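You operate a simulated robot arm through the tools that you are given. There is no shell and no other tool. Be economical: measure what you need, move in short steps, check, and stop when the job is done.

The job below is to be done with a simulated robot arm. You get a single attempt, and the scene is never put back.

## Task
Dab silver paint on the rim of the stub in the blower.
Fine: blow it clean first, clamp it in the silver block, use the orange brush and stand it back in its jar.

It is judged by the outcome, as a careful person would: the job done as asked, and still so three seconds after it is handed in. It fails if anything else is knocked over, pushed out of place, dropped, spilled or broken.

## Robot
A 7-joint arm with a two-finger parallel gripper on a trunk, on a base that drives. Base frame: it is fixed to the floor where the robot stands at the start and does not move with it; the origin is under the middle of the robot, x ahead of it, y to its left, z up; the surface under the hand at the start is at about z = 760. Readings come in mm, degrees, newtons and seconds.
Its first joint turns from -166.0 to 166.0 degrees. Places, roughly: block lever [500, 200, 800]; blower [500, 0, 800]; raised blue air key [500, 0, 800]; silver jar [500, -100, 800]; well of the silver block [500, 300, 800]. Payload 3.43 kg.
The TCP is the grasp point between the finger pads, 30 mm short of the fingertips. In the tool frame z runs along the fingers and y along their closing line. The gripper opens to 94 mm. The fingers are 28 mm wide and 10 mm thick; the gripper's body (50 by 96 mm) begins 55 mm behind the TCP.
Orientation is that of the tool frame in the base frame, as a unit quaternion [w, x, y, z]. With the fingers straight down and closing along the base's y, the tool's x points along the base's -x, its y along +y and its z along -z.

## Interface
- The arm moves only by the tool jog_arm. Its argument "rows" is a list of rows, each an object (a shift or turn left out is 0, a gripper value left out holds the last) with "linear": the shift along the base's x, y, z in mm, a list of three; "angular": the turn, a rotation vector about the base's x, y, z in degrees, a list of three; "claw": the finger opening in mm, from 0 to 94. In form: [{"linear": [dx, dy, dz], "angular": [wx, wy, wz], "claw": claw}, ...]. A call has 1 to 12 rows; each row shifts and turns the commanded pose from where the row before left it. Rows are played at 5 a second. More than 50 mm and 8.6 degrees between two rows, or a gripper value outside its range, and nothing of the call is played. A pose out of reach is approached as far as the arm can. The call stops where the force on the tool passes 50 N (or 10 N more than at its start, if that is more) or the arm is blocked; 0.2 s more then pass. The fingers move at their own pace (about 45 mm/s each) and stop on an object; they squeeze with about 27 N. The grip force told is the motor's: it shows also when the fingers shut on nothing. Time passes only in rows, and 0.2 s behind the last, so rows that do not move let the fingers close. The reply holds the time, the measured pose of the TCP, the force on the tool along the base axes, the opening and the grip force, in the units named above and with some noise, with the torque about the TCP (base axes, N m) and any sound that the robot's microphone picked up.
- Cameras (640 x 400 px; columns grow to the right, rows downward): "scene" is now at [24, 240.8, 1387.9]; the picture's right is [0.14, -0.99, 0.00], its down [-0.64, -0.09, -0.76] and it looks along [0.76, 0.10, -0.64] (base axes); focal length 257 px, centre (320, 200). "wrist" rides on the gripper at [76, 14, -103] in the tool frame; the picture's right is [-0.18, 0.98, 0.00], its down [-0.75, -0.14, -0.64] and it looks along [-0.63, -0.12, 0.77] (tool axes); focal length 243 px, centre (320, 200). There is no depth. A picture from a camera that has moved, and an enlarged one, comes with that camera's place and axes in the base frame and with its lens. The place of the scene camera against the robot may be out by one fixed shift of up to 18 mm in any direction.
- camera(camera): a new picture of that camera. No time passes.
- drive_base(legs): drives the robot by 1 to 6 legs, each [ahead, turn to the left] in mm and degrees, along the robot's own axes; the way and the turn of a leg run together, so that a leg with both is an arc; at most 1500 mm and 180 degrees a leg. The arm and the cameras ride along, it lands a little off, and it stops where it bumps. It gives what a move gives.
- turn_head(pan, tilt): turns the head with the scene camera to pan (to the left, within 120 degrees either way) and tilt (down, from -29 to 69), counted from straight ahead of the robot. It gives what a move gives.
- enlarge(camera, box): a new picture of the part [left, top, right, bottom] of that camera's present view, enlarged. No time passes.
- finish_job(): hands the job in; it is judged then, once.

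Go step by step. Nothing tells you exact positions but the pictures and the camera data: compare them with the known pose of the tool, close in by small moves and look again before you grip or let go. The budget is 120 turns and 78 pictures, counting those below and the enlarged ones. Unless the task says otherwise, let go and move clear before handing in, and close with one line.

The tools are called after "Call:" as a command line: name --argument value ..., lists and objects as JSON in quotes. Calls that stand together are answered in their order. jog_arm: Moves the arm, as the interface text tells. Its arguments: {"type":"object","properties":{"rows":{"type":"array"}},"required":["rows"]} The other tools are called the same way: drive_base (legs) drives the base; turn_head (pan, tilt) turns the head that bears the scene camera; camera (camera) takes a picture; enlarge (camera, box) takes an enlarged picture of a part of a camera's view; finish_job () hands the job in.

At the start:

```text
clock: 0.0
ee_pos: [519.5, 294.7, 1063.0]
orientation: [0.0, 0.003, 1.0, 0.0]
force: [0.2, 0.5, 0.3]
ft_torque: [0.01, 0.0, -0.04]
gripper_width: 93.9
grip_force: 0.0
robot x, y, heading: [0.5, 0.3, -0.1]
head pan, tilt: [7.8, 40.1]
```

scene: 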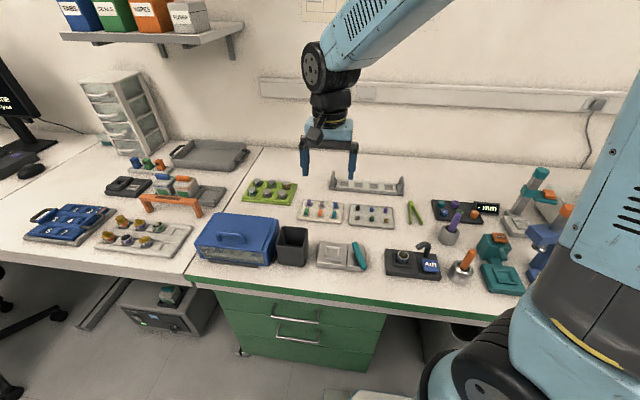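
wrist: 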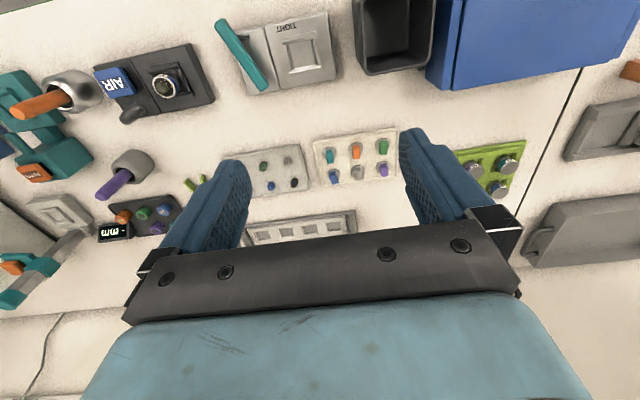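

I see the bench with the blower (black box with AIR key), the silver block with a teal lever, and the jar with an orange brush. I'll enlarge these first.

Call:
enlarge --camera "scene" --box '[300, 190, 540, 310]'

Call:
enlarge --camera "wrist" --box '[0, 0, 360, 220]'

```text
2.67 times, centred on (420, 250) of scene
camera zoom: at [24.0, 240.8, 1387.9], right [0.14, -0.99, 0.0], down [-0.64, -0.09, -0.76], along [0.76, 0.1, -0.64], focal length 686 px, centre (53, 67)
```

zoom: 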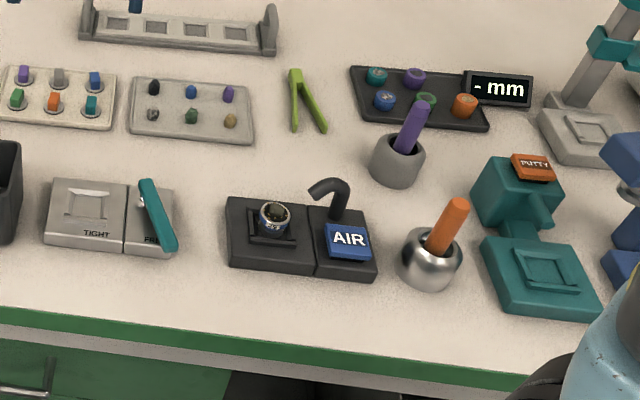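

```text
1.78 times, centred on (180, 110) of wrist
camera zoom: at [442.0, 309.4, 1166.0], right [0.19, 0.98, 0.0], down [0.75, -0.15, 0.64], along [0.63, -0.12, -0.77], focal length 431 px, centre (569, 360)
```

zoom: 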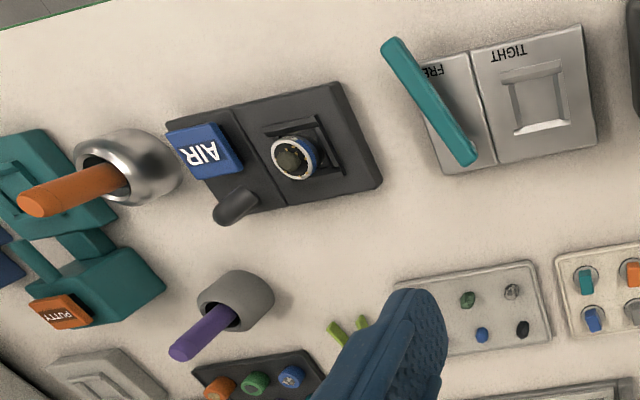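

The stub sits near (500, 75) and is too close for a comfortable reach, so I'll back the base off by about 150 mm and look again.

Call:
drive_base --legs '[[-170, 0]]'

```text
clock: 1.5
ee_pos: [351.3, 294.3, 1063.7]
orientation: [0.0, 0.003, 1.0, 0.0]
force: [0.1, 0.2, 0.3]
ft_torque: [-0.01, 0.01, -0.01]
gripper_width: 94.0
grip_force: 0.0
robot x, y, heading: [-168.7, -0.8, -0.3]
head pan, tilt: [7.8, 40.1]
```

Moving the hand to see the blower and jar from nearer.

Call:
jog_arm --rows '[{"linear": [10, -45, -10]}, {"linear": [10, -45, -15]}, {"linear": [10, -45, -15]}, {"linear": [10, -45, -15]}, {"linear": [10, -45, -15]}, {"linear": [0, -20, -20]}, {}]'

Call:
camera --camera "wrist"

```text
clock: 3.1
ee_pos: [401.8, 49.9, 972.0]
orientation: [0.0, 0.003, 1.0, 0.0]
force: [0.9, -0.2, -0.2]
ft_torque: [-0.02, 0.03, -0.04]
gripper_width: 93.8
grip_force: 0.1
robot x, y, heading: [-167.9, 0.7, 0.0]
head pan, tilt: [7.8, 40.1]
```

```text
73 pictures are left
camera wrist: at [325.2, 64.9, 1075.7], right [0.19, 0.98, 0.0], down [0.75, -0.15, 0.64], along [0.63, -0.12, -0.77], focal length 243 px, centre (320, 200)
```

wrist: 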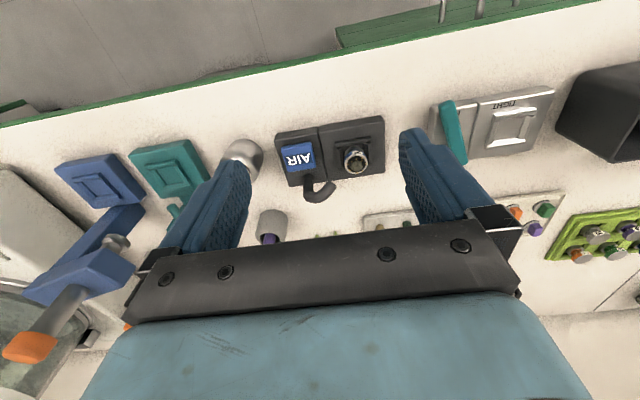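

Call:
enlarge --camera "wrist" --box '[210, 100, 410, 225]'

Call:
enlarge --camera "wrist" --box '[400, 60, 600, 185]'

Call:
enlarge --camera "scene" --box '[300, 120, 540, 270]'

```text
3.20 times, centred on (310, 162) of wrist
camera zoom: at [325.2, 64.9, 1075.7], right [0.19, 0.98, 0.0], down [0.75, -0.15, 0.64], along [0.63, -0.12, -0.77], focal length 776 px, centre (352, 320)
```

zoom: 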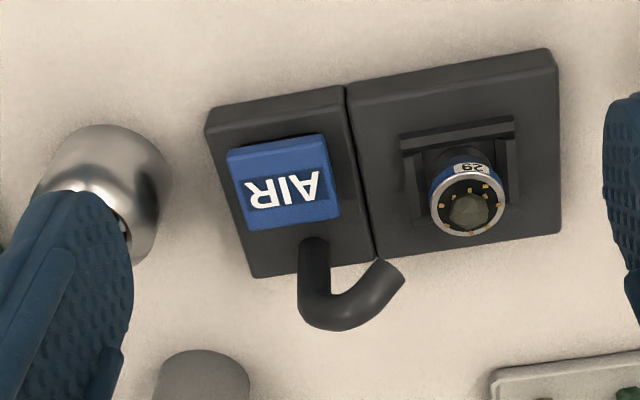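

```text
3.20 times, centred on (500, 122) of wrist
camera zoom: at [325.2, 64.9, 1075.7], right [0.19, 0.98, 0.0], down [0.75, -0.15, 0.64], along [0.63, -0.12, -0.77], focal length 776 px, centre (-256, 448)
```

zoom: 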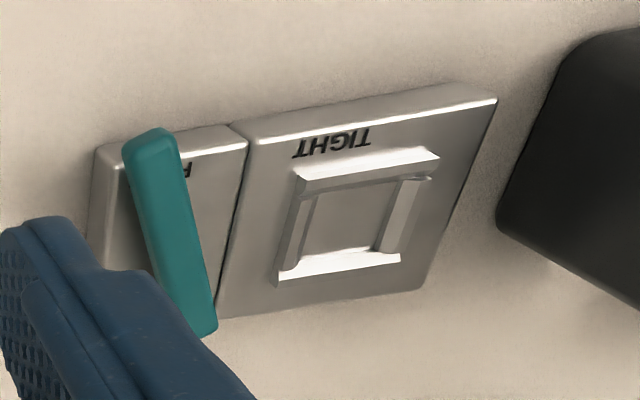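

```text
2.67 times, centred on (420, 195) of scene
camera zoom: at [-144.6, 240.9, 1387.9], right [0.13, -0.99, 0.0], down [-0.64, -0.09, -0.76], along [0.76, 0.1, -0.64], focal length 686 px, centre (53, 213)
```

zoom: 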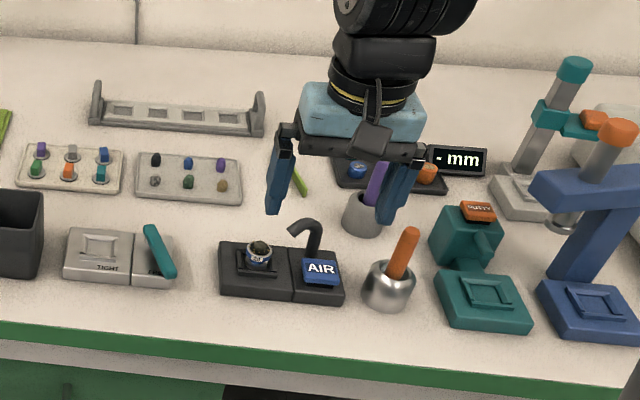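

The stub top is at about (496, 80, 805) and the AIR key is near (483, 6). I'll close the fingers and hover above the key.

Call:
jog_arm --rows '[{"linear": [20, -22, 0], "claw": 0}, {"linear": [20, -22, 0]}, {"linear": [20, 0, -30]}, {"linear": [18, 0, -40]}, {"linear": [0, 0, -37]}, {}]'

Call:
camera --camera "wrist"

Call:
enlarge --camera "scene" --box '[320, 120, 520, 250]'

```text
clock: 4.5
ee_pos: [481.5, 8.0, 865.4]
orientation: [0.0, 0.003, 1.0, 0.0]
force: [-0.1, 0.1, 0.6]
ft_torque: [0.02, 0.0, 0.0]
gripper_width: 0.2
grip_force: 25.9
robot x, y, heading: [-166.7, 2.8, -0.1]
head pan, tilt: [7.8, 40.1]
```

```text
69 pictures are left
camera wrist: at [404.8, 22.3, 967.0], right [0.19, 0.98, 0.0], down [0.75, -0.15, 0.64], along [0.63, -0.12, -0.77], focal length 243 px, centre (320, 200)
```

wrist: 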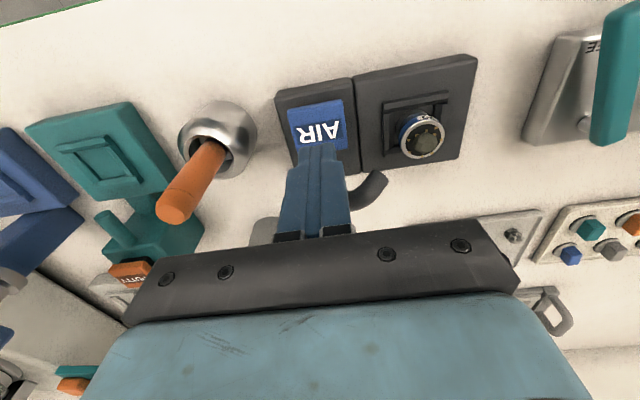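

```text
3.08 times, centred on (420, 185) of scene
camera zoom: at [-144.3, 240.9, 1387.9], right [0.13, -0.99, 0.0], down [-0.64, -0.09, -0.76], along [0.76, 0.1, -0.64], focal length 791 px, centre (12, 246)
```

zoom: 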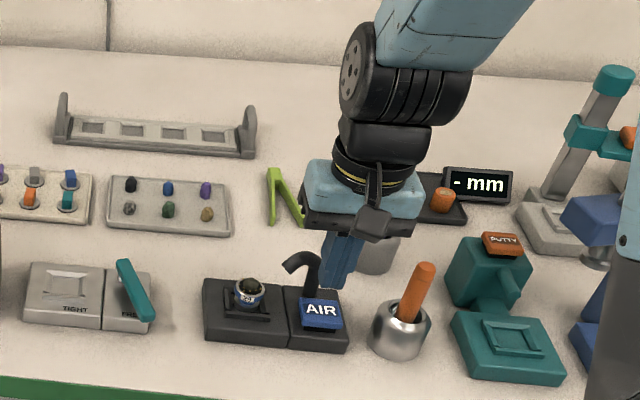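

The fingertips are over the key. I'll lower in small steps until it presses.

Call:
jog_arm --rows '[{"linear": [-3, 0, -20]}, {"linear": [0, 0, -12]}, {"linear": [0, 0, -6]}, {"linear": [0, 0, -4]}, {"linear": [0, 0, -3]}, {"linear": [0, 0, -3]}, {"linear": [0, 0, -2]}]'

Call:
enlarge --camera "wrist" --box '[240, 40, 500, 200]'

```text
clock: 6.1
ee_pos: [475.8, 4.6, 818.5]
orientation: [0.001, 0.003, 1.0, 0.0]
force: [-3.0, 7.6, 16.4]
ft_torque: [0.23, 0.06, 0.04]
gripper_width: 0.3
grip_force: 27.4
robot x, y, heading: [-168.1, 2.8, 0.0]
head pan, tilt: [7.8, 40.1]
heard: click
```

```text
2.46 times, centred on (370, 120) of wrist
camera zoom: at [399.3, 20.1, 921.2], right [0.19, 0.98, 0.0], down [0.75, -0.15, 0.64], along [0.63, -0.12, -0.77], focal length 597 px, centre (197, 397)
```

zoom: 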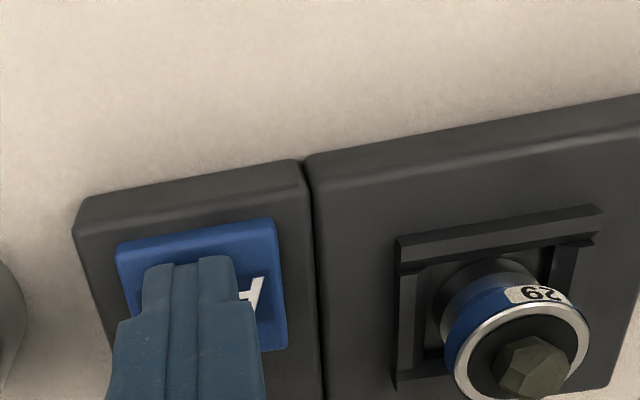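

The key clicked and the specks on the rim seem to be gone. I'll lift and check.

Call:
jog_arm --rows '[{}, {"linear": [0, 0, 10]}, {"linear": [0, 0, 30]}, {"linear": [-20, 30, 40]}, {"linear": [-20, 40, 20]}, {}]'

Call:
camera --camera "wrist"

Call:
enlarge --camera "wrist" --box '[230, 60, 430, 185]'

```text
refused: row 4 steps farther than a row can; nothing moved
```

```text
66 pictures are left
camera wrist: at [399.3, 20.1, 921.2], right [0.19, 0.98, 0.0], down [0.75, -0.15, 0.64], along [0.63, -0.12, -0.77], focal length 243 px, centre (320, 200)
```

wrist: 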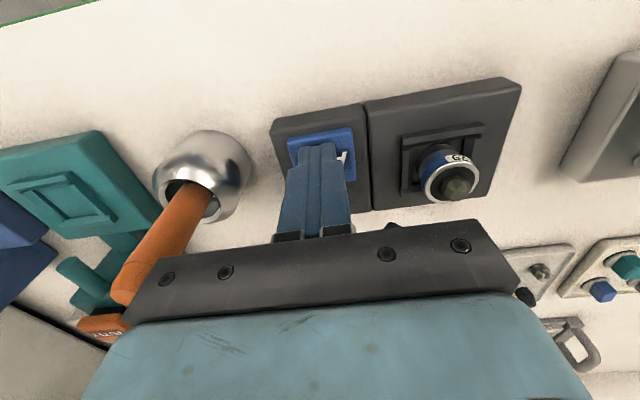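

```text
3.20 times, centred on (330, 122) of wrist
camera zoom: at [399.3, 20.1, 921.2], right [0.19, 0.98, 0.0], down [0.75, -0.15, 0.64], along [0.63, -0.12, -0.77], focal length 776 px, centre (288, 448)
```

zoom: 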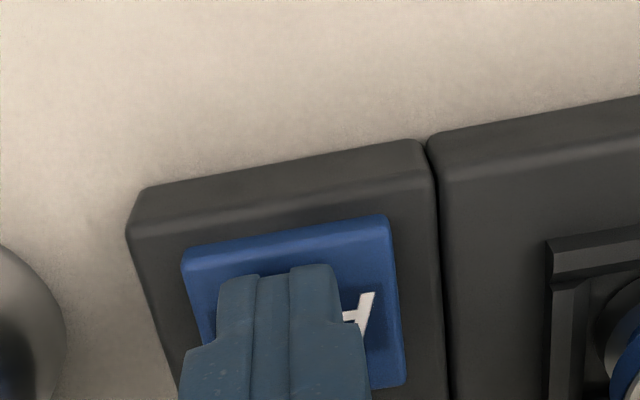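

Lift clear and move toward the stub.

Call:
jog_arm --rows '[{"linear": [0, 0, 15]}, {"linear": [0, 0, 40]}, {"linear": [-20, 20, 30], "claw": 70}, {"linear": [-20, 30, 20]}, {"linear": [-10, 30, 0]}, {}]'

Call:
camera --camera "wrist"

Call:
enlarge --camera "wrist" --box '[250, 60, 410, 160]'

```text
clock: 7.5
ee_pos: [428.3, 83.1, 920.4]
orientation: [0.0, 0.004, 1.0, 0.0]
force: [-0.1, 0.3, 0.3]
ft_torque: [0.02, 0.0, 0.02]
gripper_width: 70.1
grip_force: 0.1
robot x, y, heading: [-173.1, 1.7, -0.3]
head pan, tilt: [7.8, 40.1]
```

```text
64 pictures are left
camera wrist: at [350.0, 99.0, 1022.7], right [0.19, 0.98, 0.0], down [0.75, -0.15, 0.64], along [0.63, -0.12, -0.77], focal length 243 px, centre (320, 200)
```

wrist: 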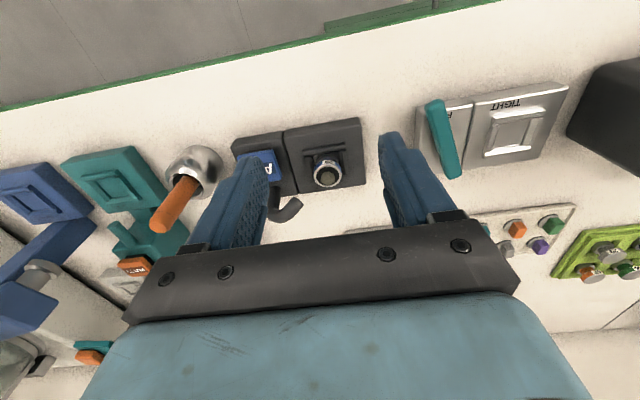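

```text
4.00 times, centred on (330, 110) of wrist
camera zoom: at [350.0, 99.0, 1022.7], right [0.19, 0.98, 0.0], down [0.75, -0.15, 0.64], along [0.63, -0.12, -0.77], focal length 970 px, centre (280, 560)
```

zoom: 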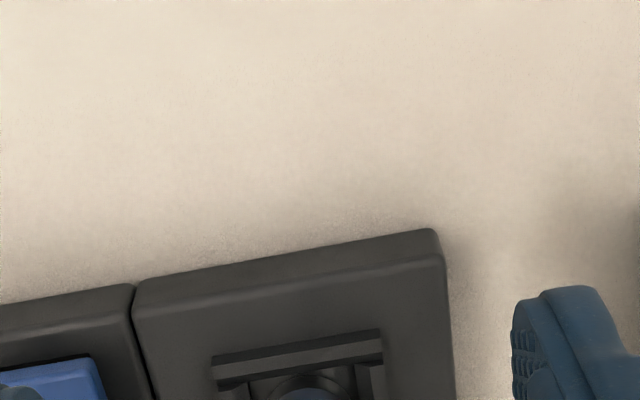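

Call:
enlarge --camera "scene" --box '[375, 195, 455, 245]'

Call:
enlarge --camera "wrist" --box '[270, 120, 390, 195]'

```text
8.00 times, centred on (415, 220) of scene
camera zoom: at [-144.4, 240.9, 1387.9], right [0.13, -0.99, 0.0], down [-0.64, -0.09, -0.76], along [0.76, 0.1, -0.64], focal length 2056 px, centre (-440, 40)
```

zoom: 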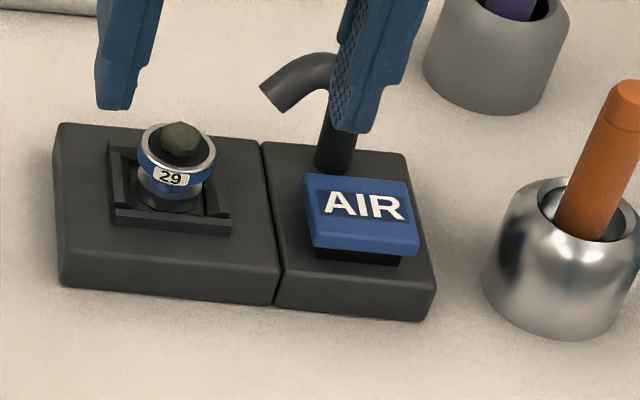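

```text
5.33 times, centred on (330, 158) of wrist
camera zoom: at [350.0, 99.0, 1022.7], right [0.19, 0.98, 0.0], down [0.75, -0.15, 0.64], along [0.63, -0.12, -0.77], focal length 1294 px, centre (267, 427)
```

zoom: 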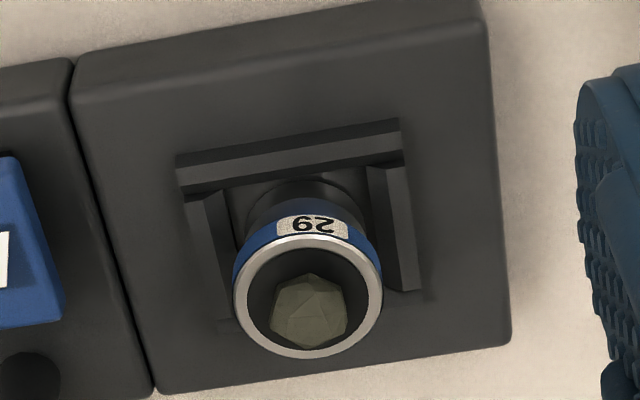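

The nozzle overhangs the stub's right side, so I'll turn the hand 90° and close the fingers along x. The camera will then be on the left (+y) side.

Call:
jog_arm --rows '[{"linear": [0, 0, 10], "angular": [0, 0, -8.5]}, {"linear": [5, 0, 0], "angular": [0, 0, -8.5]}, {"linear": [5, 0, 0], "angular": [0, 0, -8.5]}, {"linear": [5, 0, 0], "angular": [0, 0, -8.5]}, {"linear": [5, 0, 0], "angular": [0, 0, -8.5]}, {"linear": [5, 0, 0], "angular": [0, 0, -8.5]}, {"linear": [5, 0, 0], "angular": [0, 0, -8.5]}, {"linear": [5, 0, 0], "angular": [0, 0, -8.5]}, {"linear": [5, 0, 0], "angular": [0, 0, -8.5]}, {"linear": [5, 0, 0], "angular": [0, 0, -8.5]}, {"linear": [8, 0, 0], "angular": [0, 0, -5]}, {}]'

Call:
camera --camera "wrist"

```text
clock: 10.1
ee_pos: [478.6, 85.1, 930.6]
orientation: [0.0, 0.71, 0.704, 0.0]
force: [0.4, -0.7, 0.6]
ft_torque: [0.01, 0.0, -0.01]
gripper_width: 70.0
grip_force: 0.0
robot x, y, heading: [-168.2, -2.2, -0.2]
head pan, tilt: [7.8, 40.1]
```

```text
60 pictures are left
camera wrist: at [492.7, 160.6, 1033.8], right [0.98, -0.19, 0.0], down [-0.15, -0.75, 0.64], along [-0.12, -0.63, -0.77], focal length 243 px, centre (320, 200)
```

wrist: 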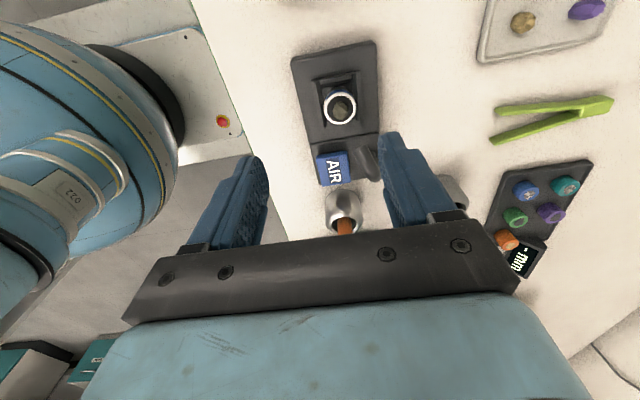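

Stub at about (496, 80). I'll centre above it and descend partway, then check.

Call:
jog_arm --rows '[{"linear": [17, -5, -10], "claw": 60}, {"linear": [0, 0, -30]}, {"linear": [0, 0, -30]}, {}]'

Call:
camera --camera "wrist"

Call:
enlarge --camera "scene" --box '[355, 175, 455, 245]'

```text
clock: 11.1
ee_pos: [497.5, 76.3, 863.6]
orientation: [0.0, 0.71, 0.704, 0.001]
force: [-0.2, -0.1, 0.1]
ft_torque: [-0.02, -0.01, 0.03]
gripper_width: 60.3
grip_force: 0.0
robot x, y, heading: [-168.2, -0.4, 0.1]
head pan, tilt: [7.8, 40.1]
```

```text
59 pictures are left
camera wrist: at [511.0, 153.0, 966.8], right [0.98, -0.19, 0.0], down [-0.15, -0.75, 0.64], along [-0.12, -0.63, -0.77], focal length 243 px, centre (320, 200)
```

wrist: 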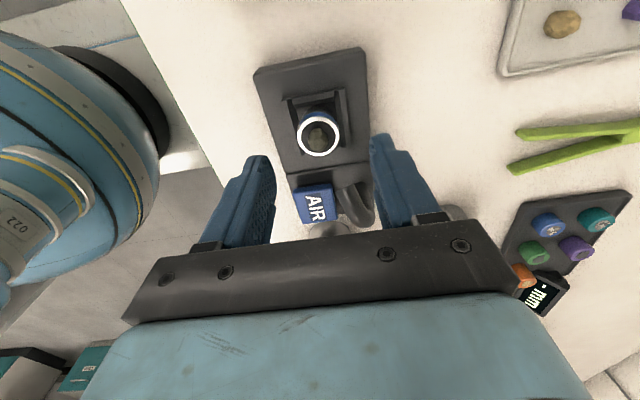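

```text
5.71 times, centred on (405, 210) of scene
camera zoom: at [-144.4, 240.9, 1387.9], right [0.13, -0.99, 0.0], down [-0.64, -0.09, -0.76], along [0.76, 0.1, -0.64], focal length 1469 px, centre (-166, 143)
```

zoom: 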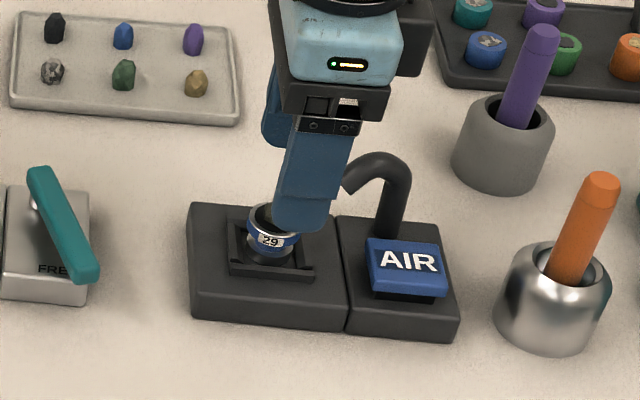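

Aligned to within 2–3 mm. Descending to the collar height and closing gently.

Call:
jog_arm --rows '[{"linear": [-1, 2, -10], "claw": 50}, {"linear": [0, 0, -10]}, {"linear": [0, 0, -10]}, {"linear": [0, 0, -6]}, {"linear": [0, 0, -4]}, {}]'

Call:
camera --camera "wrist"

Call:
enlarge --camera "scene" --box '[355, 175, 455, 245]'

```text
clock: 12.5
ee_pos: [494.1, 80.3, 822.4]
orientation: [0.0, 0.71, 0.704, 0.0]
force: [-0.5, -0.8, 0.3]
ft_torque: [0.03, -0.02, -0.01]
gripper_width: 49.9
grip_force: 0.1
robot x, y, heading: [-171.9, -0.2, -0.2]
head pan, tilt: [7.8, 40.1]
```

```text
57 pictures are left
camera wrist: at [508.8, 156.6, 924.9], right [0.98, -0.19, 0.0], down [-0.15, -0.75, 0.64], along [-0.12, -0.63, -0.77], focal length 243 px, centre (320, 200)
```

wrist: 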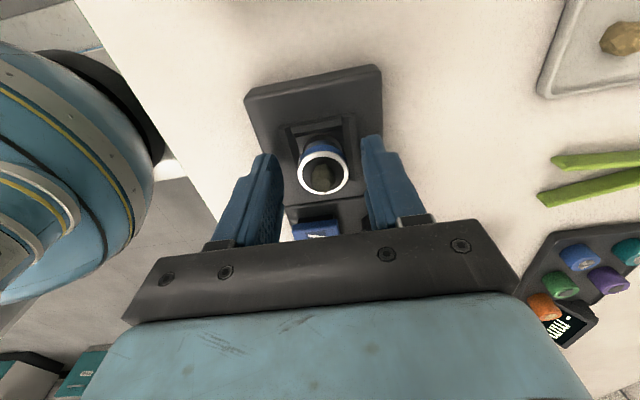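

```text
5.71 times, centred on (405, 210) of scene
camera zoom: at [-144.3, 240.9, 1387.9], right [0.13, -0.99, 0.0], down [-0.64, -0.09, -0.76], along [0.76, 0.1, -0.64], focal length 1469 px, centre (-166, 143)
```

zoom: 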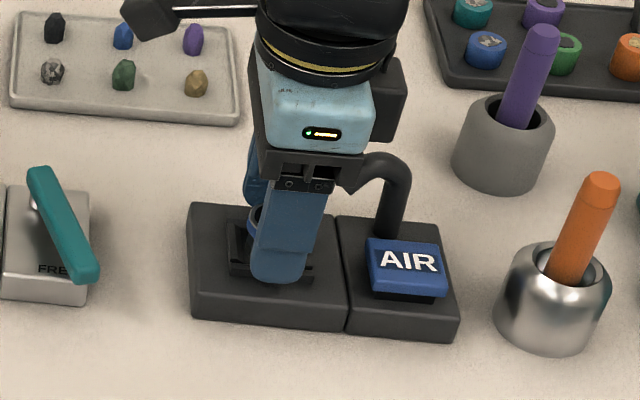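

The fingers straddle the stub. Closing.

Call:
jog_arm --rows '[{"claw": 38}, {"claw": 20}, {}, {}]'

```text
clock: 13.5
ee_pos: [494.1, 79.8, 822.5]
orientation: [0.0, 0.71, 0.704, 0.0]
force: [0.7, -0.1, -0.3]
ft_torque: [0.0, 0.0, -0.01]
gripper_width: 28.4
grip_force: 26.9
robot x, y, heading: [-172.4, 2.6, -0.0]
head pan, tilt: [7.8, 40.1]
```

The stub is held at 28.4 mm. I'll lift it straight out and move over toward the silver block.

Call:
jog_arm --rows '[{"linear": [0, 0, 8]}, {"linear": [0, 0, 15]}, {"linear": [0, 0, 25]}, {"linear": [0, 0, 30]}, {"linear": [0, 40, 0]}, {"linear": [0, 40, 0]}, {"linear": [0, 40, 0]}, {"linear": [0, 30, 0]}, {}]'

Call:
camera --camera "wrist"

Call:
enlarge --camera "scene" --box '[295, 145, 455, 245]'

```text
clock: 15.5
ee_pos: [495.9, 230.3, 898.2]
orientation: [-0.001, 0.71, 0.704, 0.0]
force: [0.3, 0.3, 0.4]
ft_torque: [-0.01, -0.03, -0.01]
gripper_width: 19.8
grip_force: 0.1
robot x, y, heading: [-167.5, -0.7, -0.2]
head pan, tilt: [7.8, 40.1]
```

```text
55 pictures are left
camera wrist: at [509.5, 307.7, 1001.8], right [0.98, -0.19, 0.0], down [-0.15, -0.75, 0.64], along [-0.12, -0.63, -0.77], focal length 243 px, centre (320, 200)
```

wrist: 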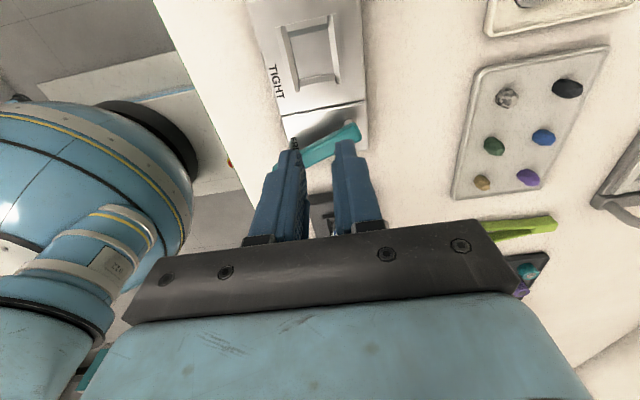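

```text
4.00 times, centred on (375, 195) of scene
camera zoom: at [-144.3, 240.9, 1387.9], right [0.13, -0.99, 0.0], down [-0.64, -0.09, -0.76], along [0.76, 0.1, -0.64], focal length 1028 px, centre (100, 220)
```

zoom: 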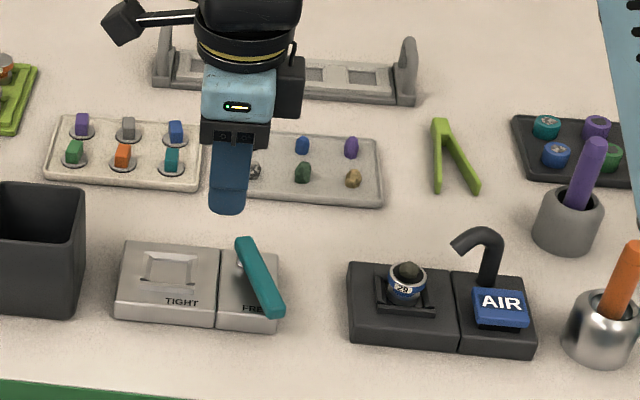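

The grip slipped on the lift and the stub is still in the blower. I'll go back, look closely, and grip lower.

Call:
jog_arm --rows '[{"linear": [0, -30, 10], "claw": 60}, {"linear": [0, -30, 0]}, {"linear": [0, -30, 0]}, {}]'

Call:
camera --camera "wrist"

Call:
enlarge --camera "scene" --box '[375, 195, 455, 245]'

```text
clock: 16.5
ee_pos: [498.0, 138.8, 906.4]
orientation: [0.0, 0.71, 0.704, 0.0]
force: [-0.1, 0.5, 0.1]
ft_torque: [-0.01, 0.02, -0.03]
gripper_width: 60.2
grip_force: 0.1
robot x, y, heading: [-168.0, -0.8, -0.1]
head pan, tilt: [7.8, 40.1]
```

```text
53 pictures are left
camera wrist: at [511.6, 215.0, 1009.4], right [0.98, -0.19, 0.0], down [-0.15, -0.75, 0.64], along [-0.12, -0.63, -0.77], focal length 243 px, centre (320, 200)
```

wrist: 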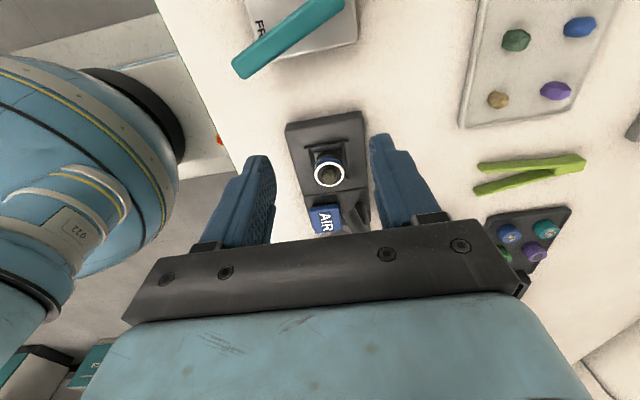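

```text
8.00 times, centred on (415, 220) of scene
camera zoom: at [-144.3, 241.0, 1387.9], right [0.13, -0.99, 0.0], down [-0.64, -0.09, -0.76], along [0.76, 0.1, -0.64], focal length 2056 px, centre (-440, 40)
```

zoom: 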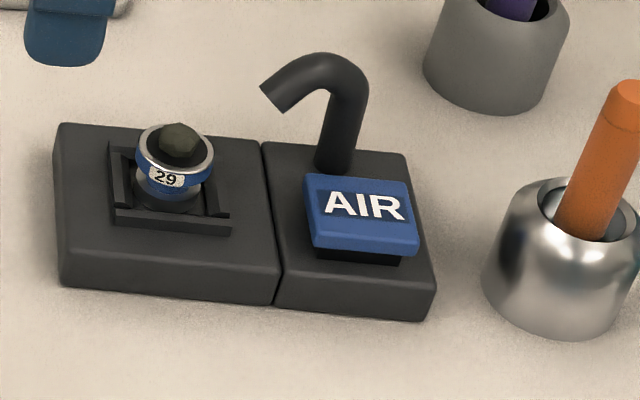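

The stub is still clean and upright. I'll go over it again and lower further, feeling for contact.

Call:
jog_arm --rows '[{"linear": [-1, -30, -10], "claw": 50}, {"linear": [-1, -29, -20]}, {"linear": [0, 0, -30]}, {"linear": [0, 0, -20]}, {"linear": [0, 0, -6]}, {"linear": [0, 0, -2]}, {"linear": [0, 0, -2]}, {}]'

Call:
camera --camera "wrist"

```text
clock: 18.3
ee_pos: [491.5, 84.5, 819.6]
orientation: [0.001, 0.71, 0.704, 0.001]
force: [-0.4, 0.5, -0.5]
ft_torque: [0.0, 0.02, 0.02]
gripper_width: 50.0
grip_force: 0.1
robot x, y, heading: [-169.1, -0.9, -0.2]
head pan, tilt: [7.8, 40.1]
```

```text
51 pictures are left
camera wrist: at [506.2, 160.2, 922.5], right [0.98, -0.19, 0.0], down [-0.15, -0.75, 0.64], along [-0.12, -0.63, -0.77], focal length 243 px, centre (320, 200)
```

wrist: 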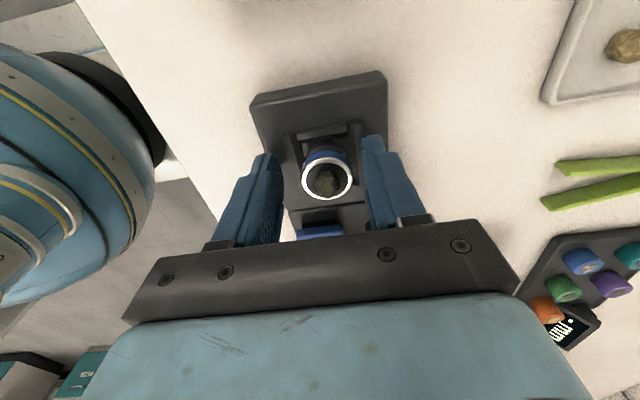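

Call:
jog_arm --rows '[{"linear": [3.5, -4.5, 0]}, {"linear": [0, 0, -2]}, {"linear": [0, 0, -2]}, {"linear": [0, 0, -2]}, {}]'

Call:
enlarge --camera "scene" --box '[375, 195, 455, 245]'

```text
clock: 19.5
ee_pos: [494.5, 78.9, 812.8]
orientation: [0.0, 0.709, 0.705, -0.001]
force: [0.5, 0.3, -0.6]
ft_torque: [-0.01, -0.01, 0.0]
gripper_width: 49.9
grip_force: 0.1
robot x, y, heading: [-163.7, 0.7, -0.2]
head pan, tilt: [7.8, 40.1]
```

```text
8.00 times, centred on (415, 220) of scene
camera zoom: at [-144.3, 240.9, 1387.9], right [0.13, -0.99, 0.0], down [-0.64, -0.09, -0.76], along [0.76, 0.1, -0.64], focal length 2056 px, centre (-440, 40)
```

zoom: 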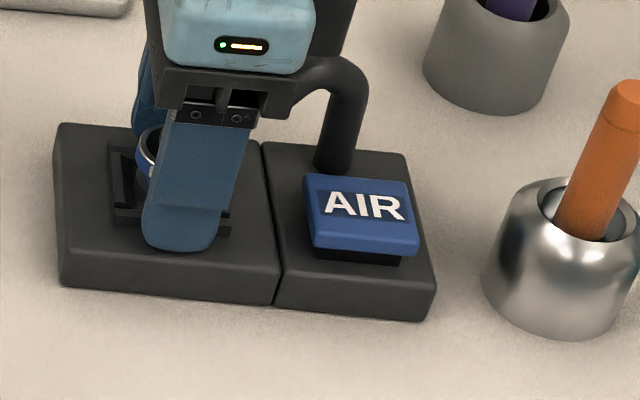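

No contact yet. I'll raise by 3 mm to clear the frame bars and close.

Call:
jog_arm --rows '[{"linear": [0, 0, 3]}, {"claw": 36}, {"claw": 10}, {}, {}]'

Call:
camera --camera "wrist"

```text
clock: 20.7
ee_pos: [495.8, 79.7, 816.2]
orientation: [0.001, 0.709, 0.705, 0.0]
force: [7.0, 0.9, -0.3]
ft_torque: [-0.07, -0.48, 0.31]
gripper_width: 45.6
grip_force: 45.1
robot x, y, heading: [-168.4, -2.2, -0.3]
head pan, tilt: [7.8, 40.1]
```

```text
49 pictures are left
camera wrist: at [510.1, 155.1, 919.0], right [0.98, -0.19, 0.0], down [-0.15, -0.75, 0.64], along [-0.12, -0.63, -0.77], focal length 243 px, centre (320, 200)
```

wrist: 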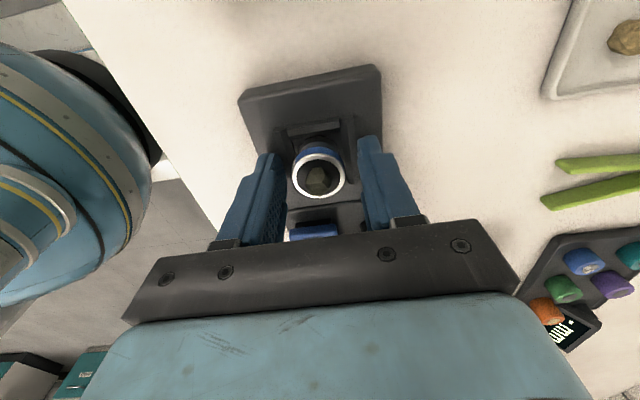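

The fingers are pinching the frame bars. I'll open, raise by 3 mm and retry.

Call:
jog_arm --rows '[{"claw": 50}, {}, {"linear": [0, 0, 3]}, {"claw": 36}, {"claw": 10}, {}, {}]'

```text
clock: 22.3
ee_pos: [495.1, 79.3, 820.3]
orientation: [0.0, 0.709, 0.705, 0.001]
force: [0.6, 1.2, 0.8]
ft_torque: [-0.01, -0.04, 0.01]
gripper_width: 28.6
grip_force: 26.8
robot x, y, heading: [-169.2, 2.8, 0.1]
head pan, tilt: [7.8, 40.1]
```

Gripped at 28.6 mm. Lifting slowly to test it.

Call:
jog_arm --rows '[{}, {"linear": [0, 0, 1.5]}, {"linear": [0, 0, 1.5]}, {"linear": [0, 0, 1.5]}]'

Call:
enlarge --camera "wrist" --box '[230, 110, 430, 235]'

```text
clock: 23.3
ee_pos: [494.8, 79.3, 824.1]
orientation: [-0.001, 0.709, 0.705, 0.0]
force: [0.1, -0.8, 0.1]
ft_torque: [0.01, 0.03, 0.0]
gripper_width: 28.3
grip_force: 27.2
robot x, y, heading: [-171.1, -1.7, -0.3]
head pan, tilt: [7.8, 40.1]
```

```text
3.20 times, centred on (330, 172) of wrist
camera zoom: at [510.3, 155.0, 927.1], right [0.98, -0.19, 0.0], down [-0.15, -0.75, 0.64], along [-0.12, -0.63, -0.77], focal length 776 px, centre (288, 288)
```

zoom: 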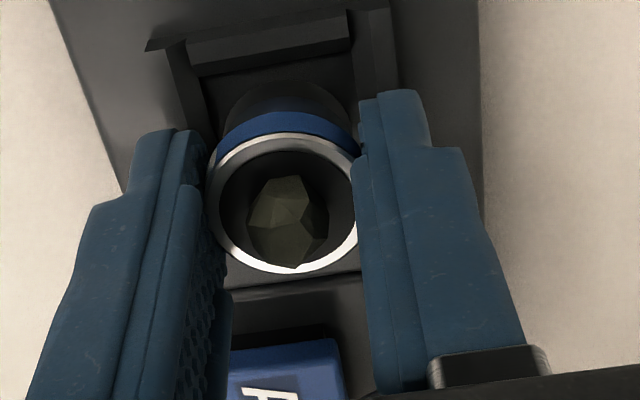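

Call:
jog_arm --rows '[{"linear": [0, 0, 3]}, {"linear": [0, 0, 4]}, {"linear": [0, 0, 5]}]'

Call:
enlarge --camera "wrist" --box '[230, 110, 430, 235]'

Call:
enlarge --camera "scene" --box '[375, 195, 455, 245]'

```text
clock: 24.1
ee_pos: [495.4, 79.2, 835.4]
orientation: [0.0, 0.71, 0.704, 0.0]
force: [0.6, 0.3, -0.3]
ft_torque: [-0.01, 0.0, 0.01]
gripper_width: 28.5
grip_force: 27.3
robot x, y, heading: [-169.6, -0.4, 0.0]
head pan, tilt: [7.8, 40.1]
```

```text
3.20 times, centred on (330, 172) of wrist
camera zoom: at [509.5, 154.7, 938.6], right [0.98, -0.19, 0.0], down [-0.15, -0.75, 0.64], along [-0.12, -0.63, -0.77], focal length 776 px, centre (288, 288)
```

zoom: 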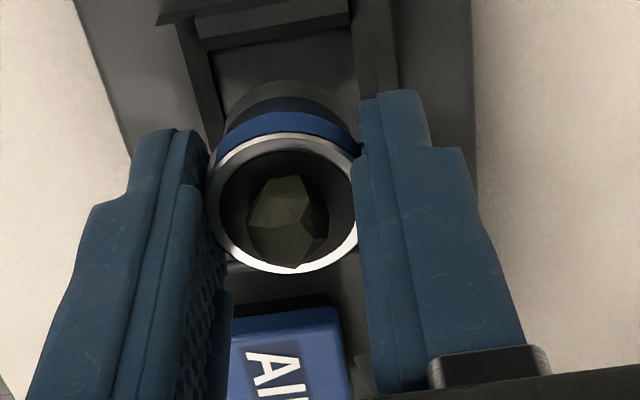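

```text
8.00 times, centred on (415, 220) of scene
camera zoom: at [-144.2, 240.9, 1387.9], right [0.13, -0.99, 0.0], down [-0.64, -0.09, -0.76], along [0.76, 0.1, -0.64], focal length 2056 px, centre (-440, 40)
```

zoom: 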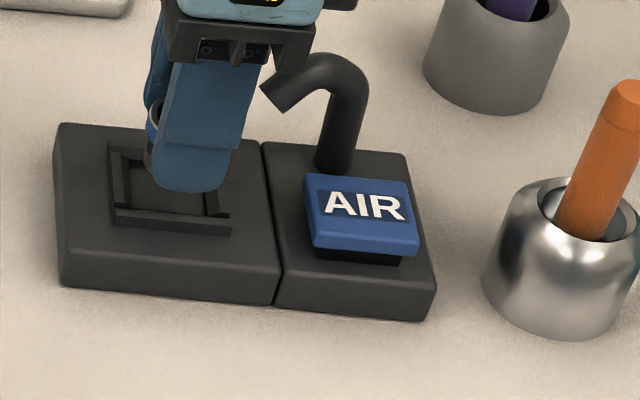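

The stub is held and rising with the fingers. I'll carry it on gently.

Call:
jog_arm --rows '[{"linear": [0, 0, 8]}, {"linear": [0, 0, 10]}, {"linear": [0, 0, 12]}, {"linear": [0, 0, 12]}, {"linear": [0, 0, 12]}, {"linear": [0, 5, 6]}, {"linear": [0, 10, 0]}, {"linear": [0, 15, 0]}, {"linear": [0, 20, 0]}, {"linear": [0, 20, 0]}, {"linear": [0, 15, 0]}, {"linear": [0, 10, 0]}]'

Call:
jog_arm --rows '[{"linear": [0, 10, 0]}, {"linear": [0, 18, 0]}, {"linear": [0, 18, 0]}, {"linear": [0, 18, 0]}, {"linear": [0, 18, 0]}, {"linear": [0, 14, 0]}, {"linear": [0, 5, 0]}]'

Call:
camera --camera "wrist"

Call:
enlarge --camera "scene" --box '[305, 165, 425, 240]'

```text
clock: 26.7
ee_pos: [496.6, 174.1, 895.7]
orientation: [0.0, 0.71, 0.704, 0.0]
force: [0.2, 0.4, 0.1]
ft_torque: [0.02, 0.02, 0.0]
gripper_width: 28.2
grip_force: 27.3
robot x, y, heading: [-166.7, -5.0, -0.2]
head pan, tilt: [7.8, 40.1]
```

```text
clock: 28.3
ee_pos: [494.9, 274.9, 897.4]
orientation: [0.0, 0.709, 0.705, -0.001]
force: [-0.2, 0.1, -0.4]
ft_torque: [0.02, 0.0, 0.01]
gripper_width: 28.5
grip_force: 27.2
robot x, y, heading: [-171.0, 0.9, 0.2]
head pan, tilt: [7.8, 40.1]
```

```text
45 pictures are left
camera wrist: at [509.4, 352.1, 999.5], right [0.98, -0.19, 0.0], down [-0.15, -0.75, 0.64], along [-0.12, -0.63, -0.77], focal length 243 px, centre (320, 200)
```

wrist: 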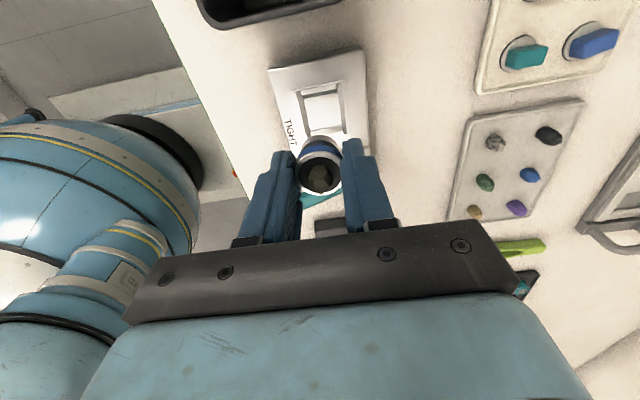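

```text
5.33 times, centred on (365, 202) of scene
camera zoom: at [-144.3, 240.9, 1387.9], right [0.13, -0.99, 0.0], down [-0.64, -0.09, -0.76], along [0.76, 0.1, -0.64], focal length 1371 px, centre (80, 187)
```

zoom: 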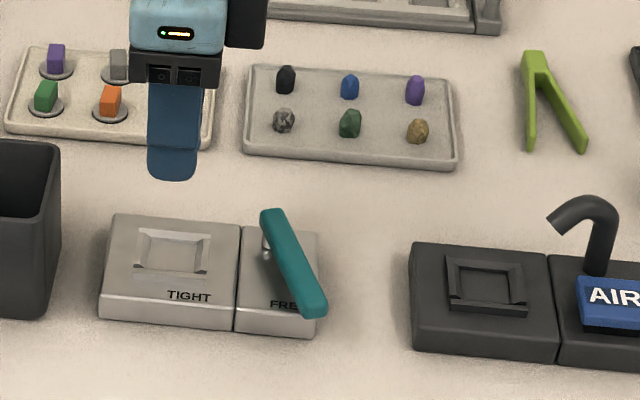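

Call:
enlarge --camera "wrist" --box '[260, 60, 388, 140]'

Call:
enlarge --camera "scene" --box '[320, 200, 370, 231]'

```text
5.00 times, centred on (324, 100) of wrist
camera zoom: at [509.4, 352.1, 999.5], right [0.98, -0.19, 0.0], down [-0.15, -0.75, 0.64], along [-0.12, -0.63, -0.77], focal length 1213 px, centre (300, 700)
```

zoom: 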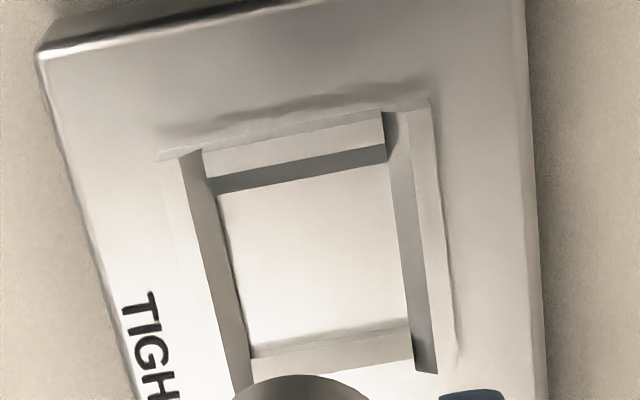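

```text
12.80 times, centred on (345, 216) of scene
camera zoom: at [-144.3, 240.9, 1387.9], right [0.13, -0.99, 0.0], down [-0.64, -0.09, -0.76], along [0.76, 0.1, -0.64], focal length 3290 px, centre (0, 2)
```

zoom: 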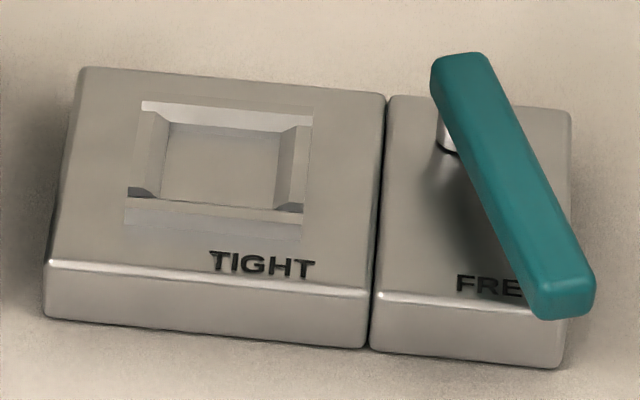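

The stub is still held. Block well is near (498, 275). I'll shift over it, lower to a hover, and check.

Call:
jog_arm --rows '[{"linear": [3, 1, -8]}, {"linear": [0, 0, -12]}, {"linear": [0, 0, -12]}, {"linear": [0, 0, -10]}, {}]'

Call:
enlarge --camera "wrist" --box '[240, 60, 432, 180]'

Call:
enlarge --camera "scene" --box '[320, 180, 384, 220]'

```text
clock: 29.5
ee_pos: [498.5, 276.2, 854.2]
orientation: [0.0, 0.71, 0.705, -0.001]
force: [-0.1, -0.8, 0.4]
ft_torque: [-0.03, -0.03, 0.0]
gripper_width: 28.2
grip_force: 26.5
robot x, y, heading: [-167.5, -0.7, -0.2]
head pan, tilt: [7.8, 40.1]
```

```text
3.33 times, centred on (336, 120) of wrist
camera zoom: at [512.8, 351.6, 957.5], right [0.98, -0.19, 0.0], down [-0.15, -0.75, 0.64], along [-0.12, -0.63, -0.77], focal length 809 px, centre (267, 467)
```

zoom: 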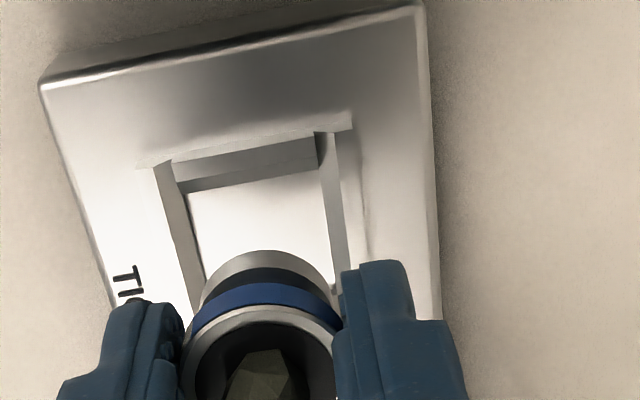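

```text
10.00 times, centred on (352, 200) of scene
camera zoom: at [-144.3, 241.0, 1387.9], right [0.13, -0.99, 0.0], down [-0.64, -0.09, -0.76], along [0.76, 0.1, -0.64], focal length 2571 px, centre (0, 200)
```

zoom: 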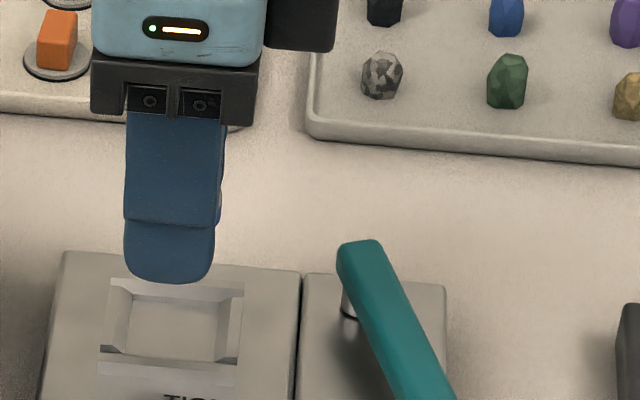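

Nearly aligned (target about 499, 274.5). I'll lower the stub gently and watch the forces.

Call:
jog_arm --rows '[{"linear": [0.5, -1.5, -6]}, {"linear": [0, 0, -5]}, {"linear": [0, 0, -4]}, {"linear": [0, 0, -3]}, {"linear": [0, 0, -2]}, {}]'

Call:
enlarge --camera "wrist" --box '[240, 80, 432, 200]'

```text
clock: 30.9
ee_pos: [499.2, 273.3, 833.9]
orientation: [0.0, 0.71, 0.704, 0.0]
force: [-0.8, 0.2, -0.5]
ft_torque: [0.02, -0.03, 0.04]
gripper_width: 28.2
grip_force: 27.0
robot x, y, heading: [-169.9, -1.9, -0.2]
head pan, tilt: [7.8, 40.1]
```

```text
3.33 times, centred on (336, 140) of wrist
camera zoom: at [513.5, 350.0, 936.4], right [0.98, -0.19, 0.0], down [-0.15, -0.75, 0.64], along [-0.12, -0.63, -0.77], focal length 809 px, centre (267, 400)
```

zoom: 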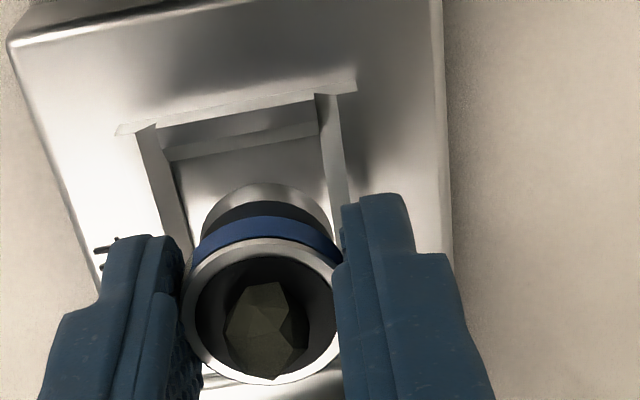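

Call:
jog_arm --rows '[{"linear": [-1, 0, -2]}, {"linear": [0, 0, -2]}, {"linear": [0, 0, -2]}, {"linear": [0, 0, -2]}, {}]'

Call:
enlarge --camera "wrist" --box '[240, 80, 432, 200]'

```text
clock: 32.1
ee_pos: [497.7, 275.4, 825.8]
orientation: [0.0, 0.71, 0.704, 0.0]
force: [0.7, -0.4, -0.3]
ft_torque: [-0.02, -0.01, -0.02]
gripper_width: 28.4
grip_force: 27.5
robot x, y, heading: [-168.4, 2.0, -0.2]
head pan, tilt: [7.8, 40.1]
```

```text
3.33 times, centred on (336, 140) of wrist
camera zoom: at [512.0, 351.1, 928.3], right [0.98, -0.19, 0.0], down [-0.15, -0.75, 0.64], along [-0.12, -0.63, -0.77], focal length 809 px, centre (267, 400)
```

zoom: 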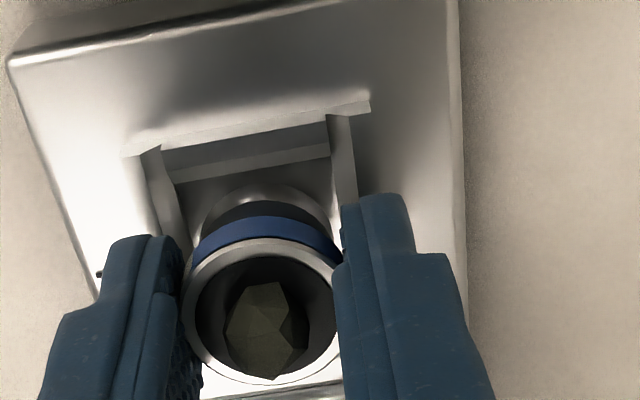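

Call:
jog_arm --rows '[{"linear": [0, 0, -2]}, {"linear": [0, 0, -1.5]}, {"linear": [0, 0, -1]}, {"linear": [0, 0, -1]}, {}]'

Call:
enlarge --camera "wrist" --box '[240, 80, 432, 200]'

```text
clock: 33.3
ee_pos: [497.8, 274.5, 821.2]
orientation: [0.0, 0.71, 0.705, 0.0]
force: [-0.1, 0.1, -1.4]
ft_torque: [0.01, 0.0, 0.0]
gripper_width: 28.3
grip_force: 27.2
robot x, y, heading: [-171.2, -0.7, 0.0]
head pan, tilt: [7.8, 40.1]
```

```text
3.33 times, centred on (336, 140) of wrist
camera zoom: at [512.0, 349.5, 923.6], right [0.98, -0.19, 0.0], down [-0.15, -0.75, 0.64], along [-0.12, -0.63, -0.77], focal length 809 px, centre (267, 400)
```

zoom: 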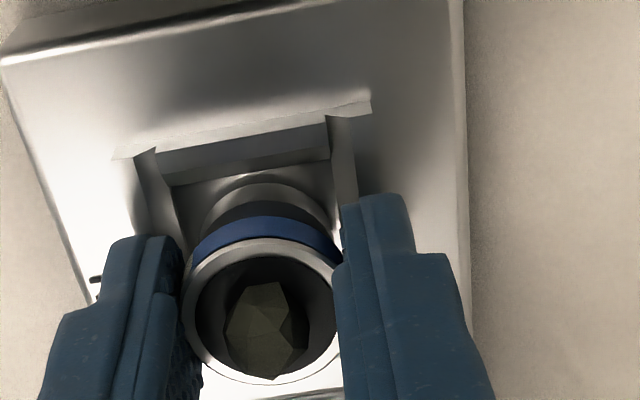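

Call:
jog_arm --rows '[{"linear": [0, 0, -1]}, {"linear": [0, 0, -0.7]}, {}]'

```text
clock: 34.1
ee_pos: [498.8, 273.8, 819.1]
orientation: [0.0, 0.71, 0.704, 0.0]
force: [0.6, 0.7, 3.9]
ft_torque: [0.03, -0.02, -0.02]
gripper_width: 28.4
grip_force: 26.9
robot x, y, heading: [-167.0, 1.7, -0.0]
head pan, tilt: [7.8, 40.1]
```

Contact with the floor (about 4 N), so it's seated at the same depth as in the blower. I'll release and rise.

Call:
jog_arm --rows '[{"claw": 32}, {"claw": 42}, {}, {"linear": [0, 0, 10]}, {"linear": [0, 0, 25]}, {"linear": [0, 0, 40]}, {"linear": [0, 0, 30]}, {}]'

Call:
camera --camera "wrist"

Call:
enlarge --camera "scene" --box '[315, 190, 379, 230]'

```text
clock: 35.9
ee_pos: [498.5, 271.8, 927.7]
orientation: [0.0, 0.71, 0.704, 0.0]
force: [0.0, 0.2, -0.6]
ft_torque: [0.08, -0.01, 0.0]
gripper_width: 42.0
grip_force: 0.0
robot x, y, heading: [-168.1, -0.3, -0.3]
head pan, tilt: [7.8, 40.1]
```

```text
36 pictures are left
camera wrist: at [512.7, 347.7, 1029.7], right [0.98, -0.19, 0.0], down [-0.15, -0.75, 0.64], along [-0.12, -0.63, -0.77], focal length 243 px, centre (320, 200)
```

wrist: 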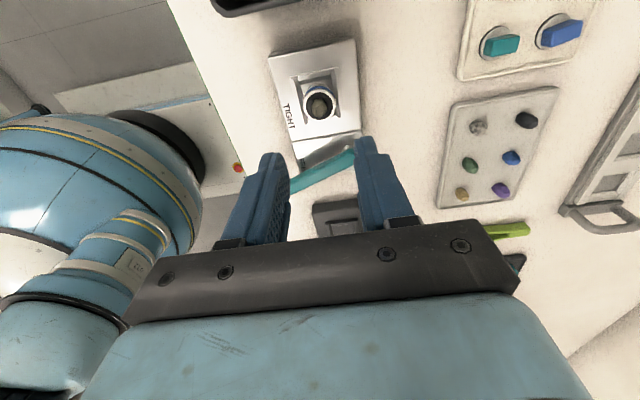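

```text
10.00 times, centred on (347, 210) of scene
camera zoom: at [-144.3, 241.0, 1387.9], right [0.13, -0.99, 0.0], down [-0.64, -0.09, -0.76], along [0.76, 0.1, -0.64], focal length 2571 px, centre (50, 100)
```

zoom: 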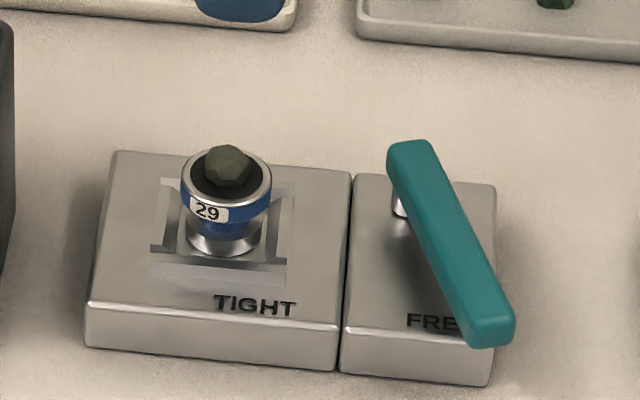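

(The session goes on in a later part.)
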